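You operate a simulated robot arm through the tools that you are given. There is no shell and no other tool. Be economical: measure what you need, move in short steps, check, and stop when the job is done.

The job below is to be done with a simulated robot arm. You get a single attempt, and the scene is never put back.

Task
Put the white block from the top of the orders bench and the black block on the white tray.

It is judged by the outcome, as a careful person would: the job done as asked, and still so three seconds after it is handed in. It fails if anything else is knocked over, pushed out of place, dropped, spilled or broken.

Robot
A 7-joint arm with a two-finger parallel gripper, fixed in place. Base frame: the origin is at the foot of the arm, x ahead of it, y to its left, z up; the work surface is at about z = 0. Lengths are in mm, angles in rad, forces in N, time in s.
With the tool pointing down near the work surface it reaches from about 240 to 620 mm from the base axis. Its first joint turns from -1.152 to 1.152 rad. Payload 2.6 kg.
Tool frame: the origin (TCP) lies between the finger pads and is the grasp point; the fingertips stand 30 mm ahead of it; z points along the fingers, y is the line along which they close. Largest opening 94 mm; finger width 28, thickness 10; the body of the gripper, 50 by 96 mm, starts 55 mm behind the TCP.
Orientation is that of the tool frame in the base frame, as a unit quaternion [w, x, y, z]. With the fingers straight down and closing along the base's y, the tool's x points along the base's -x, its y along +y and its z along -z.

Tools
- The arm moves only by the tool nudge_tool. Its argument "steps" is a list of rows, each a list of 7 numbers: the shift along the base's x, y, z in mm, then the turn, a rotation vector about the base's x, y, z in rad, then the closure, from 0 (fully open) to 1 (shut). In form: [[x, y, z, wx, wy, wz, jaw], ...]. A call has 1 to 10 rows; each row shifts and turns the commanded pose from where the row before left it. Rows are played at 5 a second. More than 50 mm and 0.15 rad between two rows, or a gripper value outside its range, and nothing of the call is played. Where a pose cannot be reached the arm comes as near as it can. A force on the tool above 40 N (or 10 N above the force at the start of the call, whichever is more), or a blocked arm, ends the call early, and 0.2 s more pass. The fingers move at their own pace (about 72 mm/s each) and stop on an object; they squeeze with about 39 N. The grip force told is the motor's: it shows also when the fingers shut on nothing. Time passes only in rows, and 0.2 s behind the last, so rows that do not move let the fingers close. It gives the time, the measured TCP pose, the force on the tool (base axes), the opening and the grip force at its end, in the units of the frame above (readings bear some noise).
- Cameras (640 x 400 px; columns grow to the right, rows downward): "scene" is fixed at [41.1, 441.2, 559.8]; the picture's right is [-0.71, -0.71, 0.00], its down [-0.44, 0.44, -0.78] and it looks along [0.55, -0.55, -0.62] (base axes); focal length 309 px, centre (320, 200). "wrist" rides on the gripper at [-37, 0, -58] in the tool frame; the picture's right is [0.00, -1.00, 0.00], its down [0.97, 0.00, -0.24] and it looks along [0.24, 0.00, 0.97] (tool axes); focal length 218 px, centre (320, 200).
- snapshot(camera): a new picture of that camera. It takes no simulated time.
- probe_pixels(camera, pixels): there is no depth. For up to 12 entries [column, row, z] of the newest picture of that camera ("zoom" is the newest enlarged one), the place [x, y] in the base frame at which the ray of that pixel passes the height z, good to about 2 mm. It takes no simulated time.
- enlarge(camera, box): a new picture of the part [left, top, right, bottom] of that camera's present view, enlarged. It takes no simulated time.
- finish_job(): hands the job in; it is judged then, once.

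Work in short steps. Measure before you move; look again where a grasp or a placing could have gone wrong, and mend it. You have 60 turns and 20 pictures in all, those below and enlarged ones among them. Open the gripper and draw the arm clear of the work before you hand the job in, unless the task says otherwise; then end with one line.

The tools are called after "Emit:" by a JSON object that holds its "api" and its "payload". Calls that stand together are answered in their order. nudge_tool: Moves the arm, as the interface text tells. Its arguments: {"type":"object","properties":{"steps":{"type":"array","items":{"type":"array","items":{"type":"number"}}}},"required":["steps"]} The other tools are called the same way: snapshot (camera) takes a picture; probe_pixels (camera, pixels) gives the place at which the rays of pixels pass given heights; enlarge (camera, box) takes an enlarged picture of a part of a camera's view; finish_job () hands the job in.

At the start:

```text
time_s: 0.0
position: [386.0, 98.4, 312.0]
ee_rot: [-0.001, 0.001, 1.0, 0.0]
wrist_force: [-0.7, 0.7, 0.2]
grip_width: 94.2
grip_force: 0.0
```

scene: 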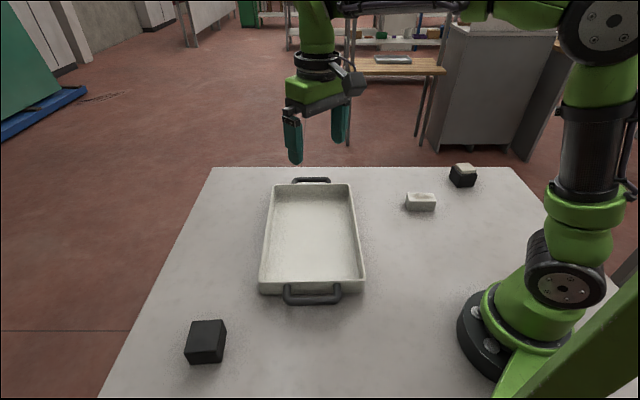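
wrist: 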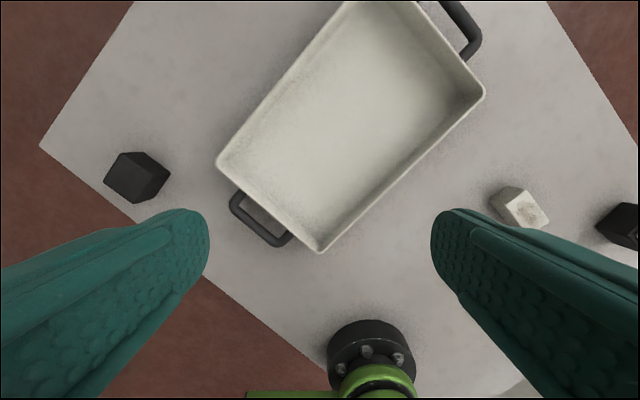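

The scene shows a black block at (206,341), a white block at (420,201), and a black object with a pale top at (463,175). I enlarge these, and the background bench, to tell what they are.

Emit:
{"api": "enlarge", "payload": {"camera": "scene", "box": [380, 140, 508, 220]}}

Emit:
{"api": "enlarge", "payload": {"camera": "scene", "box": [280, 0, 480, 125]}}

```text
5.00 times, centred on (444, 180) of scene
```

zoom: 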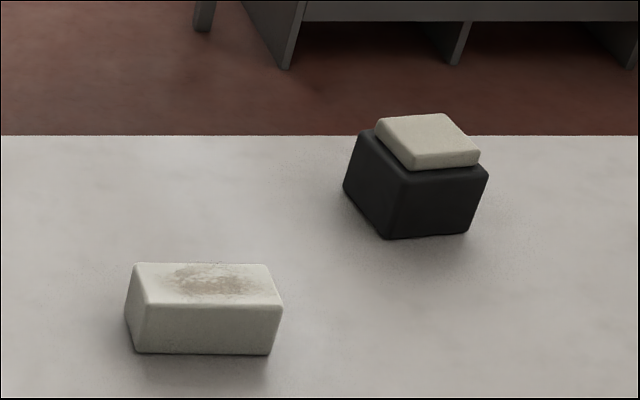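

```text
3.20 times, centred on (380, 62) of scene
```

zoom: 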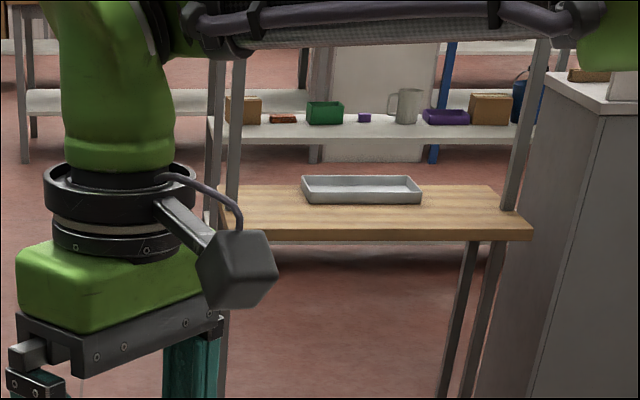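

The work surface is the bench; the white block stands directly on it, while a white slab sits on another dark block. I check the free black block and get pixel positions for it.

Emit:
{"api": "enlarge", "payload": {"camera": "scene", "box": [142, 300, 270, 380]}}

Emit:
{"api": "probe_pixels", "payload": {"camera": "scene", "pixels": [[407, 193, 30], [433, 193, 30], [436, 201, 30], [410, 201, 30], [408, 210, 0], [434, 211, 0], [265, 290, 0], [365, 290, 0], [351, 184, 40], [271, 184, 40], [463, 175, 40], [457, 187, 0]]}}

```text
5.00 times, centred on (206, 340) of scene
```

zoom: 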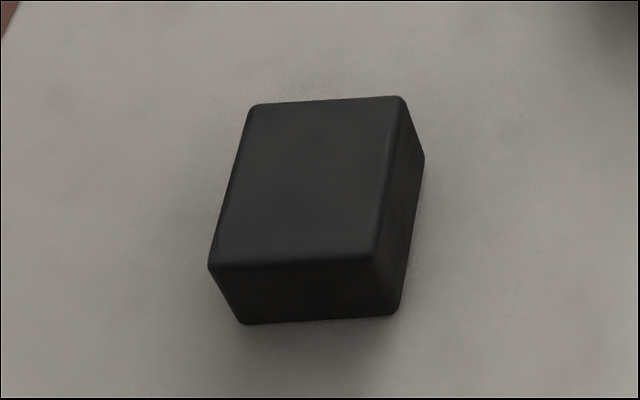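

```text
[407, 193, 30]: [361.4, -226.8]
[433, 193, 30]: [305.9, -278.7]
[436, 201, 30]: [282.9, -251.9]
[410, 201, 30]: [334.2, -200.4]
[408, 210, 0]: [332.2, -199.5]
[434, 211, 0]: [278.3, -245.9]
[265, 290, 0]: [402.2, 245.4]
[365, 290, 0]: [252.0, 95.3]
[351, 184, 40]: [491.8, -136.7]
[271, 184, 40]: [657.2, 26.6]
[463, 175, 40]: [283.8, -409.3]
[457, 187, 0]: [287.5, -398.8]
```

The free black block is a plain block. I measure its corners and height, from the latest zoom.

Emit:
{"api": "probe_pixels", "payload": {"camera": "zoom", "pixels": [[242, 323, 0], [396, 312, 0], [424, 160, 30], [210, 266, 30], [210, 266, 40], [210, 266, 50], [372, 258, 30], [372, 258, 40], [400, 97, 30], [400, 97, 40], [252, 105, 30], [252, 105, 40]]}}

Emit:
{"api": "probe_pixels", "payload": {"camera": "scene", "pixels": [[260, 281, 40], [365, 278, 40], [260, 291, 0], [365, 291, 0], [278, 271, 5], [347, 271, 5], [340, 193, 5], [283, 193, 5], [312, 235, 5], [407, 193, 25], [433, 193, 25], [436, 201, 25]]}}

```text
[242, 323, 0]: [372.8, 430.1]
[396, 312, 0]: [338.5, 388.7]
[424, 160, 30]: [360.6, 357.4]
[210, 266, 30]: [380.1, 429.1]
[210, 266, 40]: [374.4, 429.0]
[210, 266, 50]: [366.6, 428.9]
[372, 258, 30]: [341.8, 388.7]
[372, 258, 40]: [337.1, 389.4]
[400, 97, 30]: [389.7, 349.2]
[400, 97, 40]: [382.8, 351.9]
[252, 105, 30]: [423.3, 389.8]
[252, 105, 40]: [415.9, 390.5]
```

```text
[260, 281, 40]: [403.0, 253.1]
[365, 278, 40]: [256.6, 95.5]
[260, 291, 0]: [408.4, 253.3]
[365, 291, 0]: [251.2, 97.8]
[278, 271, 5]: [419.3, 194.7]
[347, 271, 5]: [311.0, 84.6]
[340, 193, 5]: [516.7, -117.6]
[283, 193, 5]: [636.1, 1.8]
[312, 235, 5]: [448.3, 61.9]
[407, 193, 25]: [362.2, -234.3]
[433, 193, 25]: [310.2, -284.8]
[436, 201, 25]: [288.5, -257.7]
```

The black block has its centre near (378,390), is about 40 high, and its short side runs at about 47°. I move above it at height and turn the tool by -0.75.

Emit:
{"api": "nudge_tool", "payload": {"steps": [[-1, 42, -18, 0, 0, -0.125, 0], [-1, 42, -18, 0, 0, -0.125, 0], [-1, 42, -18, 0, 0, -0.125, 0], [-1, 42, -18, 0, 0, -0.125, 0], [-1, 42, -18, 0, 0, -0.125, 0], [-1, 41, -18, 0, 0, -0.125, 0], [-2, 41, -18, 0, 0, 0, 0], [0, 0, 0, 0, 0, 0, 0]]}}

Emit:
{"api": "snapshot", "payload": {"camera": "wrist"}}

```text
time_s: 1.8
position: [379.3, 393.5, 185.9]
ee_rot: [0.0, 0.366, 0.931, -0.001]
wrist_force: [-0.2, -0.1, -0.5]
grip_width: 94.0
grip_force: 0.0
```

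```text
14 pictures are left
```

wrist: 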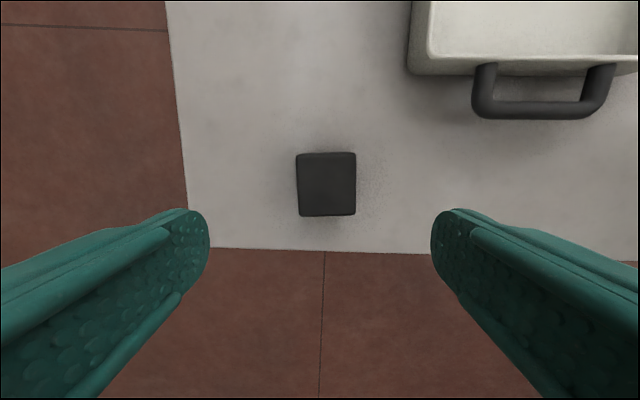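

The block at (327,184) is square with the fingers. I measure its corners from this picture.

Emit:
{"api": "probe_pixels", "payload": {"camera": "wrist", "pixels": [[297, 155, 40], [355, 153, 40], [356, 213, 40], [299, 215, 40], [410, 70, 40], [432, 52, 40]]}}

```text
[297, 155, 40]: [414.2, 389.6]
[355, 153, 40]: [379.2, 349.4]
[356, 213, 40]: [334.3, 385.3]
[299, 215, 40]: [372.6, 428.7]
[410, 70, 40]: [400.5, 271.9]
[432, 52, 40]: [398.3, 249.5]
```

The centre is about (375,388). I correct by (-4,-5), go down to z 38 (tips at 8) and close.

Emit:
{"api": "nudge_tool", "payload": {"steps": [[-4, -5, -38, 0, 0, 0, 0], [0, 0, -40, 0, 0, 0, 0], [0, 0, -40, 0, 0, 0, 0], [0, 0, -30, 0, 0, 0, 0], [0, 0, 0, 0, 0, 0, 0], [0, 0, 0, 0, 0, 0, 1], [0, 0, 0, 0, 0, 0, 1], [0, 0, 0, 0, 0, 0, 1], [0, 0, 0, 0, 0, 0, 1]]}}

```text
time_s: 3.8
position: [376.3, 388.8, 37.1]
ee_rot: [0.0, 0.366, 0.931, -0.001]
wrist_force: [0.0, 0.2, -0.4]
grip_width: 60.5
grip_force: 38.8
```

Gripped at 60.5 mm with 39 N. I lift and carry it towards the near half of the tray, at (425,85).

Emit:
{"api": "nudge_tool", "payload": {"steps": [[0, 0, 30, 0, 0, 0, 1], [0, 0, 40, 0, 0, 0, 1], [0, 0, 40, 0, 0, 0, 1], [7, -43, 0, 0, 0, 0, 1], [7, -43, 0, 0, 0, 0, 1], [7, -43, 0, 0, 0, 0, 1], [7, -43, 0, 0, 0, 0, 1], [7, -43, 0, 0, 0, 0, 1], [7, -43, 0, 0, 0, 0, 1], [7, -43, 0, 0, 0, 0, 1]]}}

Emit:
{"api": "snapshot", "payload": {"camera": "scene"}}

Emit:
{"api": "snapshot", "payload": {"camera": "wrist"}}

```text
time_s: 6.0
position: [421.8, 87.1, 145.4]
ee_rot: [0.0, 0.366, 0.931, 0.0]
wrist_force: [0.6, 0.1, -2.7]
grip_width: 60.1
grip_force: 39.0
```

```text
13 pictures are left
```

scene: 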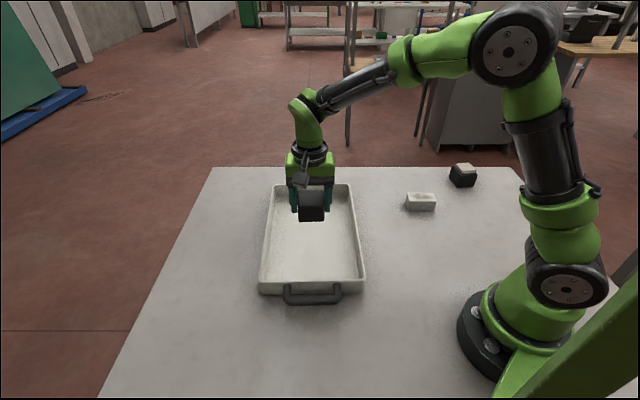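

```text
12 pictures are left
```

wrist: 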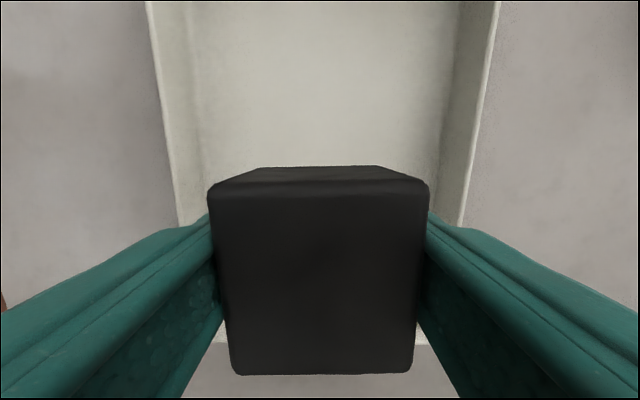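

The block is held, centred across the tray (rims at columns 178 and 460 on row 225). I check the rim's position against the block.

Emit:
{"api": "probe_pixels", "payload": {"camera": "wrist", "pixels": [[178, 225, 40], [460, 225, 40], [428, 344, 40], [150, 10, 40], [497, 10, 40], [200, 150, 5], [437, 150, 5], [320, 172, 5]]}}

Emit:
{"api": "probe_pixels", "payload": {"camera": "scene", "pixels": [[262, 283, 40], [363, 280, 40], [351, 184, 40], [271, 184, 40], [276, 268, 5], [350, 266, 5]]}}

```text
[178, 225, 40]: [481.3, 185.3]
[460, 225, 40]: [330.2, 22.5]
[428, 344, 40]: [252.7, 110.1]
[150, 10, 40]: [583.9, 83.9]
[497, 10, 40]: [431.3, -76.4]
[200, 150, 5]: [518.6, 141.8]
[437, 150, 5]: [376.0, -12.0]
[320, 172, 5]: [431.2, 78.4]
```

```text
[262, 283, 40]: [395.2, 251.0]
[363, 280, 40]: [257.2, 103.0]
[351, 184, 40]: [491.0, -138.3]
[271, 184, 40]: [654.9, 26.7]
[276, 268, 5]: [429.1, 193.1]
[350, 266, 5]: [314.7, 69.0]
```

The block is over the tray's centre line with more than 100 mm to each side rim. I lower to about z 50 and then feel down in small steps.

Emit:
{"api": "nudge_tool", "payload": {"steps": [[0, 0, -35, 0, 0, 0, 1], [0, 0, -35, 0, 0, 0, 1], [0, 0, -25, 0, 0, 0, 1], [0, 0, -3, 0, 0, 0, 1], [0, 0, 0, 0, 0, 0, 1]]}}

Emit:
{"api": "nudge_tool", "payload": {"steps": [[0, 0, -2, 0, 0, 0, 1], [0, 0, 0, 0, 0, 0, 1]]}}

Emit:
{"api": "nudge_tool", "payload": {"steps": [[0, 0, -2, 0, 0, 0, 1], [0, 0, 0, 0, 0, 0, 1]]}}

```text
time_s: 7.2
position: [421.5, 86.0, 49.4]
ee_rot: [0.001, 0.366, 0.931, 0.0]
wrist_force: [-0.3, 0.2, -1.6]
grip_width: 60.0
grip_force: 39.0
```

```text
time_s: 7.8
position: [422.0, 86.6, 47.9]
ee_rot: [0.0, 0.367, 0.93, 0.001]
wrist_force: [0.5, 0.6, -2.4]
grip_width: 60.0
grip_force: 38.6
```

```text
time_s: 8.4
position: [422.3, 85.6, 44.2]
ee_rot: [0.0, 0.366, 0.93, 0.0]
wrist_force: [-0.3, 0.5, -3.0]
grip_width: 60.4
grip_force: 39.1
```

Still no contact at z 44; I keep feeling down.

Emit:
{"api": "nudge_tool", "payload": {"steps": [[0, 0, -1.5, 0, 0, 0, 1], [0, 0, 0, 0, 0, 0, 1]]}}

Emit:
{"api": "nudge_tool", "payload": {"steps": [[0, 0, -1.5, 0, 0, 0, 1], [0, 0, 0, 0, 0, 0, 1]]}}

```text
time_s: 9.0
position: [423.4, 85.6, 44.7]
ee_rot: [0.0, 0.367, 0.93, 0.0]
wrist_force: [-0.2, 0.4, -2.2]
grip_width: 60.0
grip_force: 39.3
```

```text
time_s: 9.6
position: [423.9, 85.5, 41.9]
ee_rot: [0.0, 0.366, 0.931, 0.0]
wrist_force: [0.6, 0.1, -3.0]
grip_width: 60.2
grip_force: 38.7
```

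Still only the block's weight on the tool at about z 42; two more small steps.

Emit:
{"api": "nudge_tool", "payload": {"steps": [[0, 0, -1.5, 0, 0, 0, 1], [0, 0, 0, 0, 0, 0, 1]]}}

Emit:
{"api": "nudge_tool", "payload": {"steps": [[0, 0, -1.5, 0, 0, 0, 1], [0, 0, 0, 0, 0, 0, 1]]}}

```text
time_s: 10.2
position: [423.6, 85.1, 41.9]
ee_rot: [0.001, 0.366, 0.93, 0.0]
wrist_force: [-5.2, -0.9, 16.9]
grip_width: 59.8
grip_force: 39.2
```

```text
time_s: 10.6
position: [423.3, 85.9, 42.7]
ee_rot: [0.0, 0.366, 0.931, 0.0]
wrist_force: [-1.3, 0.5, 6.1]
grip_width: 59.9
grip_force: 39.6
stopped in row 2: the force on the tool passed its limit (the readings are from after the stop); the commanded pose is now the measured one
```

Contact: the block rests on the tray floor. I open and rise straight up.

Emit:
{"api": "nudge_tool", "payload": {"steps": [[0, 0, 0, 0, 0, 0, 0.15], [0, 0, 0, 0, 0, 0, 0.15], [0, 0, 0, 0, 0, 0, 0.15], [0, 0, 35, 0, 0, 0, 0.15], [0, 0, 40, 0, 0, 0, 0], [0, 0, 40, 0, 0, 0, 0], [0, 0, 20, 0, 0, 0, 0]]}}

Emit:
{"api": "snapshot", "payload": {"camera": "scene"}}

```text
time_s: 12.2
position: [423.3, 85.0, 177.6]
ee_rot: [0.0, 0.366, 0.93, 0.001]
wrist_force: [0.5, 0.3, 0.0]
grip_width: 93.9
grip_force: 0.1
```

```text
11 pictures are left
```

scene: 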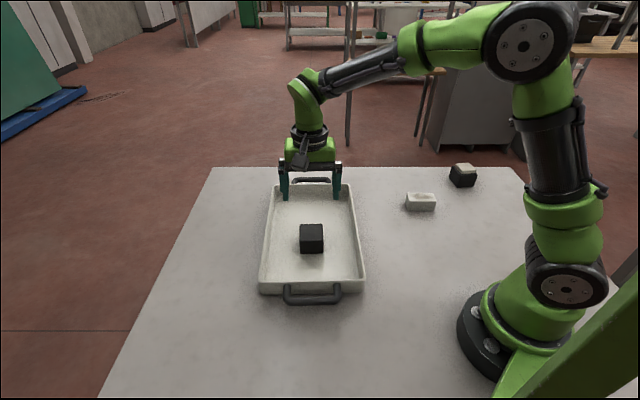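

The black block stands in the tray. I move over the white block near (321,-239), turning +1.5 so that the fingers close across its short side.

Emit:
{"api": "nudge_tool", "payload": {"steps": [[-10.2, -32.4, 0, 0, 0, 0.149, 0], [-10.2, -32.4, 0, 0, 0, 0.149, 0], [-10.2, -32.4, 0, 0, 0, 0.149, 0], [-10.2, -32.4, 0, 0, 0, 0.149, 0], [-10.2, -32.4, 0, 0, 0, 0.149, 0], [-10.2, -32.4, 0, 0, 0, 0.149, 0], [-10.2, -32.4, 0, 0, 0, 0.149, 0], [-10.2, -32.4, 0, 0, 0, 0.149, 0], [-10.2, -32.4, 0, 0, 0, 0.149, 0], [-10.2, -32.4, 0, 0, 0, 0.149, 0]]}}

Emit:
{"api": "snapshot", "payload": {"camera": "wrist"}}

```text
time_s: 14.4
position: [322.2, -239.5, 175.7]
ee_rot: [0.0, -0.362, 0.932, 0.001]
wrist_force: [0.9, -0.5, 0.9]
grip_width: 94.1
grip_force: 0.1
```

```text
10 pictures are left
```

wrist: 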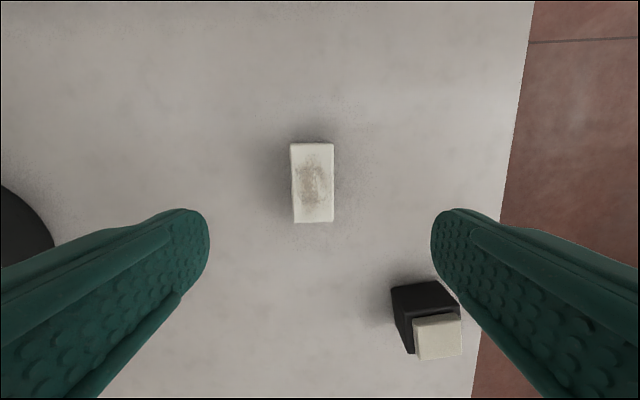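

The white block is aligned, with top corners (290,143)-(334,222). I measure it and the dark stack at (420,300) for clearance.

Emit:
{"api": "probe_pixels", "payload": {"camera": "wrist", "pixels": [[290, 144, 32], [333, 143, 32], [333, 221, 32], [294, 222, 32], [391, 288, 40], [440, 280, 40], [410, 353, 0]]}}

```text
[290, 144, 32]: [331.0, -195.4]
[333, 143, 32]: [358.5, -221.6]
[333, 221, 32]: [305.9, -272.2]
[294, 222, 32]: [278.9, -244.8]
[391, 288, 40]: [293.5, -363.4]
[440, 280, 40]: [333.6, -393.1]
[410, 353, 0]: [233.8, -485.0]
```

The white block's centre is (319,-233); the stack is over 130 mm away. I correct, go down to z 35 and close.

Emit:
{"api": "nudge_tool", "payload": {"steps": [[-3, 6, -36, 0, 0, 0, 0], [0, 0, -40, 0, 0, 0, 0], [0, 0, -40, 0, 0, 0, 0], [0, 0, -20, 0, 0, 0, 0], [0, 0, -5, 0, 0, 0, 0], [0, 0, 0, 0, 0, 0, 1], [0, 0, 0, 0, 0, 0, 1], [0, 0, 0, 0, 0, 0, 1], [0, 0, 0, 0, 0, 0, 1]]}}

```text
time_s: 16.4
position: [318.0, -231.6, 33.6]
ee_rot: [0.0, -0.362, 0.932, 0.001]
wrist_force: [-1.0, -0.4, -0.2]
grip_width: 43.6
grip_force: 39.6
```

Gripped at 43.6 mm. I lift and carry it towards (508,3) in the far half of the tray.

Emit:
{"api": "nudge_tool", "payload": {"steps": [[0, 0, 30, 0, 0, 0, 1], [0, 0, 40, 0, 0, 0, 1], [0, 0, 40, 0, 0, 0, 1], [27, 33.5, 0, 0, 0, 0, 1], [27, 33.5, 0, 0, 0, 0, 1], [27, 33.5, 0, 0, 0, 0, 1], [27, 33.5, 0, 0, 0, 0, 1], [27, 33.5, 0, 0, 0, 0, 1], [27, 33.5, 0, 0, 0, 0, 1], [27, 33.5, 0, 0, 0, 0, 1]]}}

Emit:
{"api": "snapshot", "payload": {"camera": "scene"}}

Emit:
{"api": "snapshot", "payload": {"camera": "wrist"}}

```text
time_s: 18.6
position: [507.8, 1.9, 146.8]
ee_rot: [0.0, -0.36, 0.933, 0.001]
wrist_force: [-0.3, 0.1, -1.0]
grip_width: 43.5
grip_force: 39.3
```

```text
9 pictures are left
```

scene: 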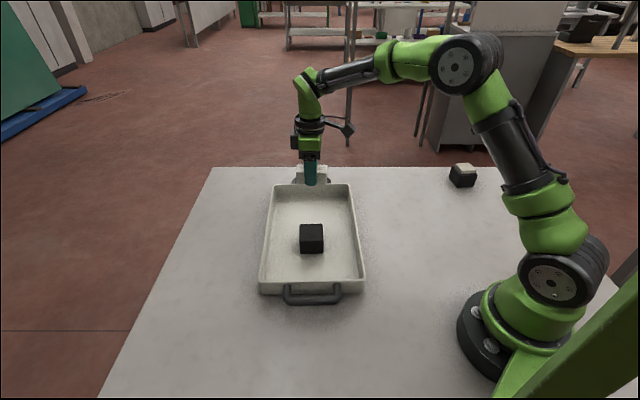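

```text
8 pictures are left
```

wrist: 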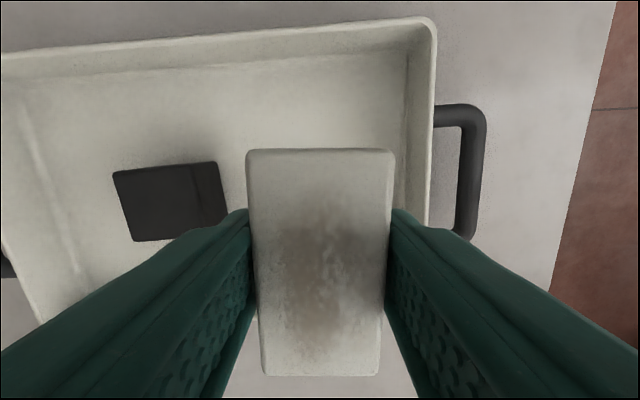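

The far rim runs by (430,200) and the black block's right edge by (222,190). I measure the clearances for both fingers.

Emit:
{"api": "probe_pixels", "payload": {"camera": "wrist", "pixels": [[430, 200, 40], [430, 30, 40], [408, 190, 5], [216, 162, 44], [228, 214, 5], [40, 320, 40], [5, 55, 40]]}}

```text
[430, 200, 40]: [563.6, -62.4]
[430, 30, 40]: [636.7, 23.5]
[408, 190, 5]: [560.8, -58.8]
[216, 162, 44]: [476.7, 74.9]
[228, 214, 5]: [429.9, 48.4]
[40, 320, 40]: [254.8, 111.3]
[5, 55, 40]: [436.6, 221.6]
```

There is over 70 mm free both ways. I lower to about z 43 and feel down.

Emit:
{"api": "nudge_tool", "payload": {"steps": [[0, 0, -40, 0, 0, 0, 1], [0, 0, -40, 0, 0, 0, 1], [0, 0, -20, 0, 0, 0, 1], [0, 0, -3, 0, 0, 0, 1], [0, 0, 0, 0, 0, 0, 1]]}}

Emit:
{"api": "nudge_tool", "payload": {"steps": [[0, 0, -2, 0, 0, 0, 1], [0, 0, 0, 0, 0, 0, 1]]}}

Emit:
{"api": "nudge_tool", "payload": {"steps": [[0, 0, -1.5, 0, 0, 0, 1], [0, 0, 0, 0, 0, 0, 1]]}}

```text
time_s: 19.8
position: [507.9, 3.1, 43.3]
ee_rot: [-0.001, -0.361, 0.932, 0.001]
wrist_force: [0.0, -0.1, -0.7]
grip_width: 43.8
grip_force: 39.2
```

```text
time_s: 20.4
position: [507.8, 3.0, 43.0]
ee_rot: [0.001, -0.361, 0.932, 0.001]
wrist_force: [-0.1, -0.6, 0.3]
grip_width: 43.7
grip_force: 39.1
```

```text
time_s: 21.0
position: [508.1, 1.5, 39.3]
ee_rot: [-0.001, -0.361, 0.933, 0.0]
wrist_force: [-0.1, -0.5, -0.7]
grip_width: 43.6
grip_force: 39.3
```

No contact yet at about z 40; I go on in small steps.

Emit:
{"api": "nudge_tool", "payload": {"steps": [[0, 0, -1.5, 0, 0, 0, 1], [0, 0, 0, 0, 0, 0, 1]]}}

Emit:
{"api": "nudge_tool", "payload": {"steps": [[0, 0, -1, 0, 0, 0, 1], [0, 0, 0, 0, 0, 0, 1]]}}

```text
time_s: 21.6
position: [507.1, 2.4, 39.8]
ee_rot: [-0.001, -0.361, 0.932, 0.001]
wrist_force: [0.6, -0.5, -0.8]
grip_width: 43.9
grip_force: 39.2
```

```text
time_s: 22.2
position: [509.4, 1.8, 39.1]
ee_rot: [0.0, -0.36, 0.933, 0.001]
wrist_force: [-4.3, -0.4, 9.9]
grip_width: 43.7
grip_force: 39.0
```

Contact at about z 38 (10 N). I open partly, rise straight up, and look.

Emit:
{"api": "nudge_tool", "payload": {"steps": [[0, 0, 0, 0, 0, 0, 0.25], [0, 0, 0, 0, 0, 0, 0.25], [0, 0, 0, 0, 0, 0, 0.25], [0, 0, 35, 0, 0, 0, 0.25], [0, 0, 40, 0, 0, 0, 0], [0, 0, 40, 0, 0, 0, 0], [0, 0, 45, 0, 0, 0, 0], [0, 0, 45, 0, 0, 0, 0], [0, 0, 45, 0, 0, 0, 0]]}}

Emit:
{"api": "snapshot", "payload": {"camera": "scene"}}

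Emit:
{"api": "snapshot", "payload": {"camera": "wrist"}}

```text
time_s: 24.2
position: [508.0, 0.5, 288.9]
ee_rot: [0.0, -0.362, 0.932, 0.0]
wrist_force: [0.8, -0.4, 0.8]
grip_width: 93.9
grip_force: 0.1
```

```text
7 pictures are left
```

scene: 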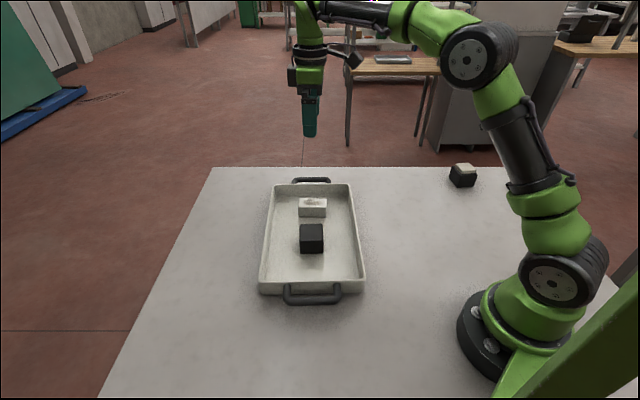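

```text
6 pictures are left
```

wrist: 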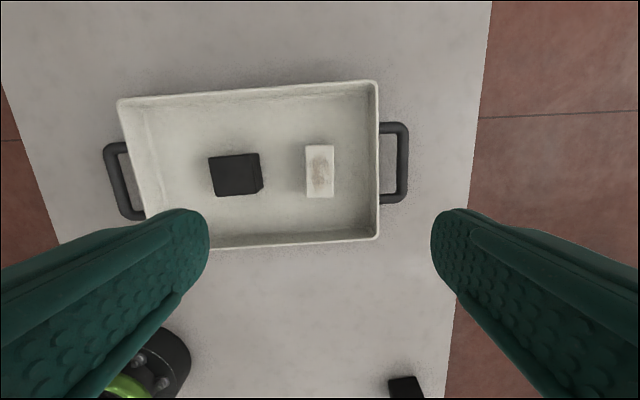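

Both blocks lie flat inside the tray (black at (235,174), white at (319,171) in the wrist picture). The tray and the stack are in place, the gripper is open and the arm is clear, so I hand the job in.

Emit:
{"api": "finish_job", "payload": {}}

```text
The job is handed in.
```

The white block from the bench top and the free-standing black block are both resting on the white tray; I left the other black block, the one with the white slab on top, where it was.
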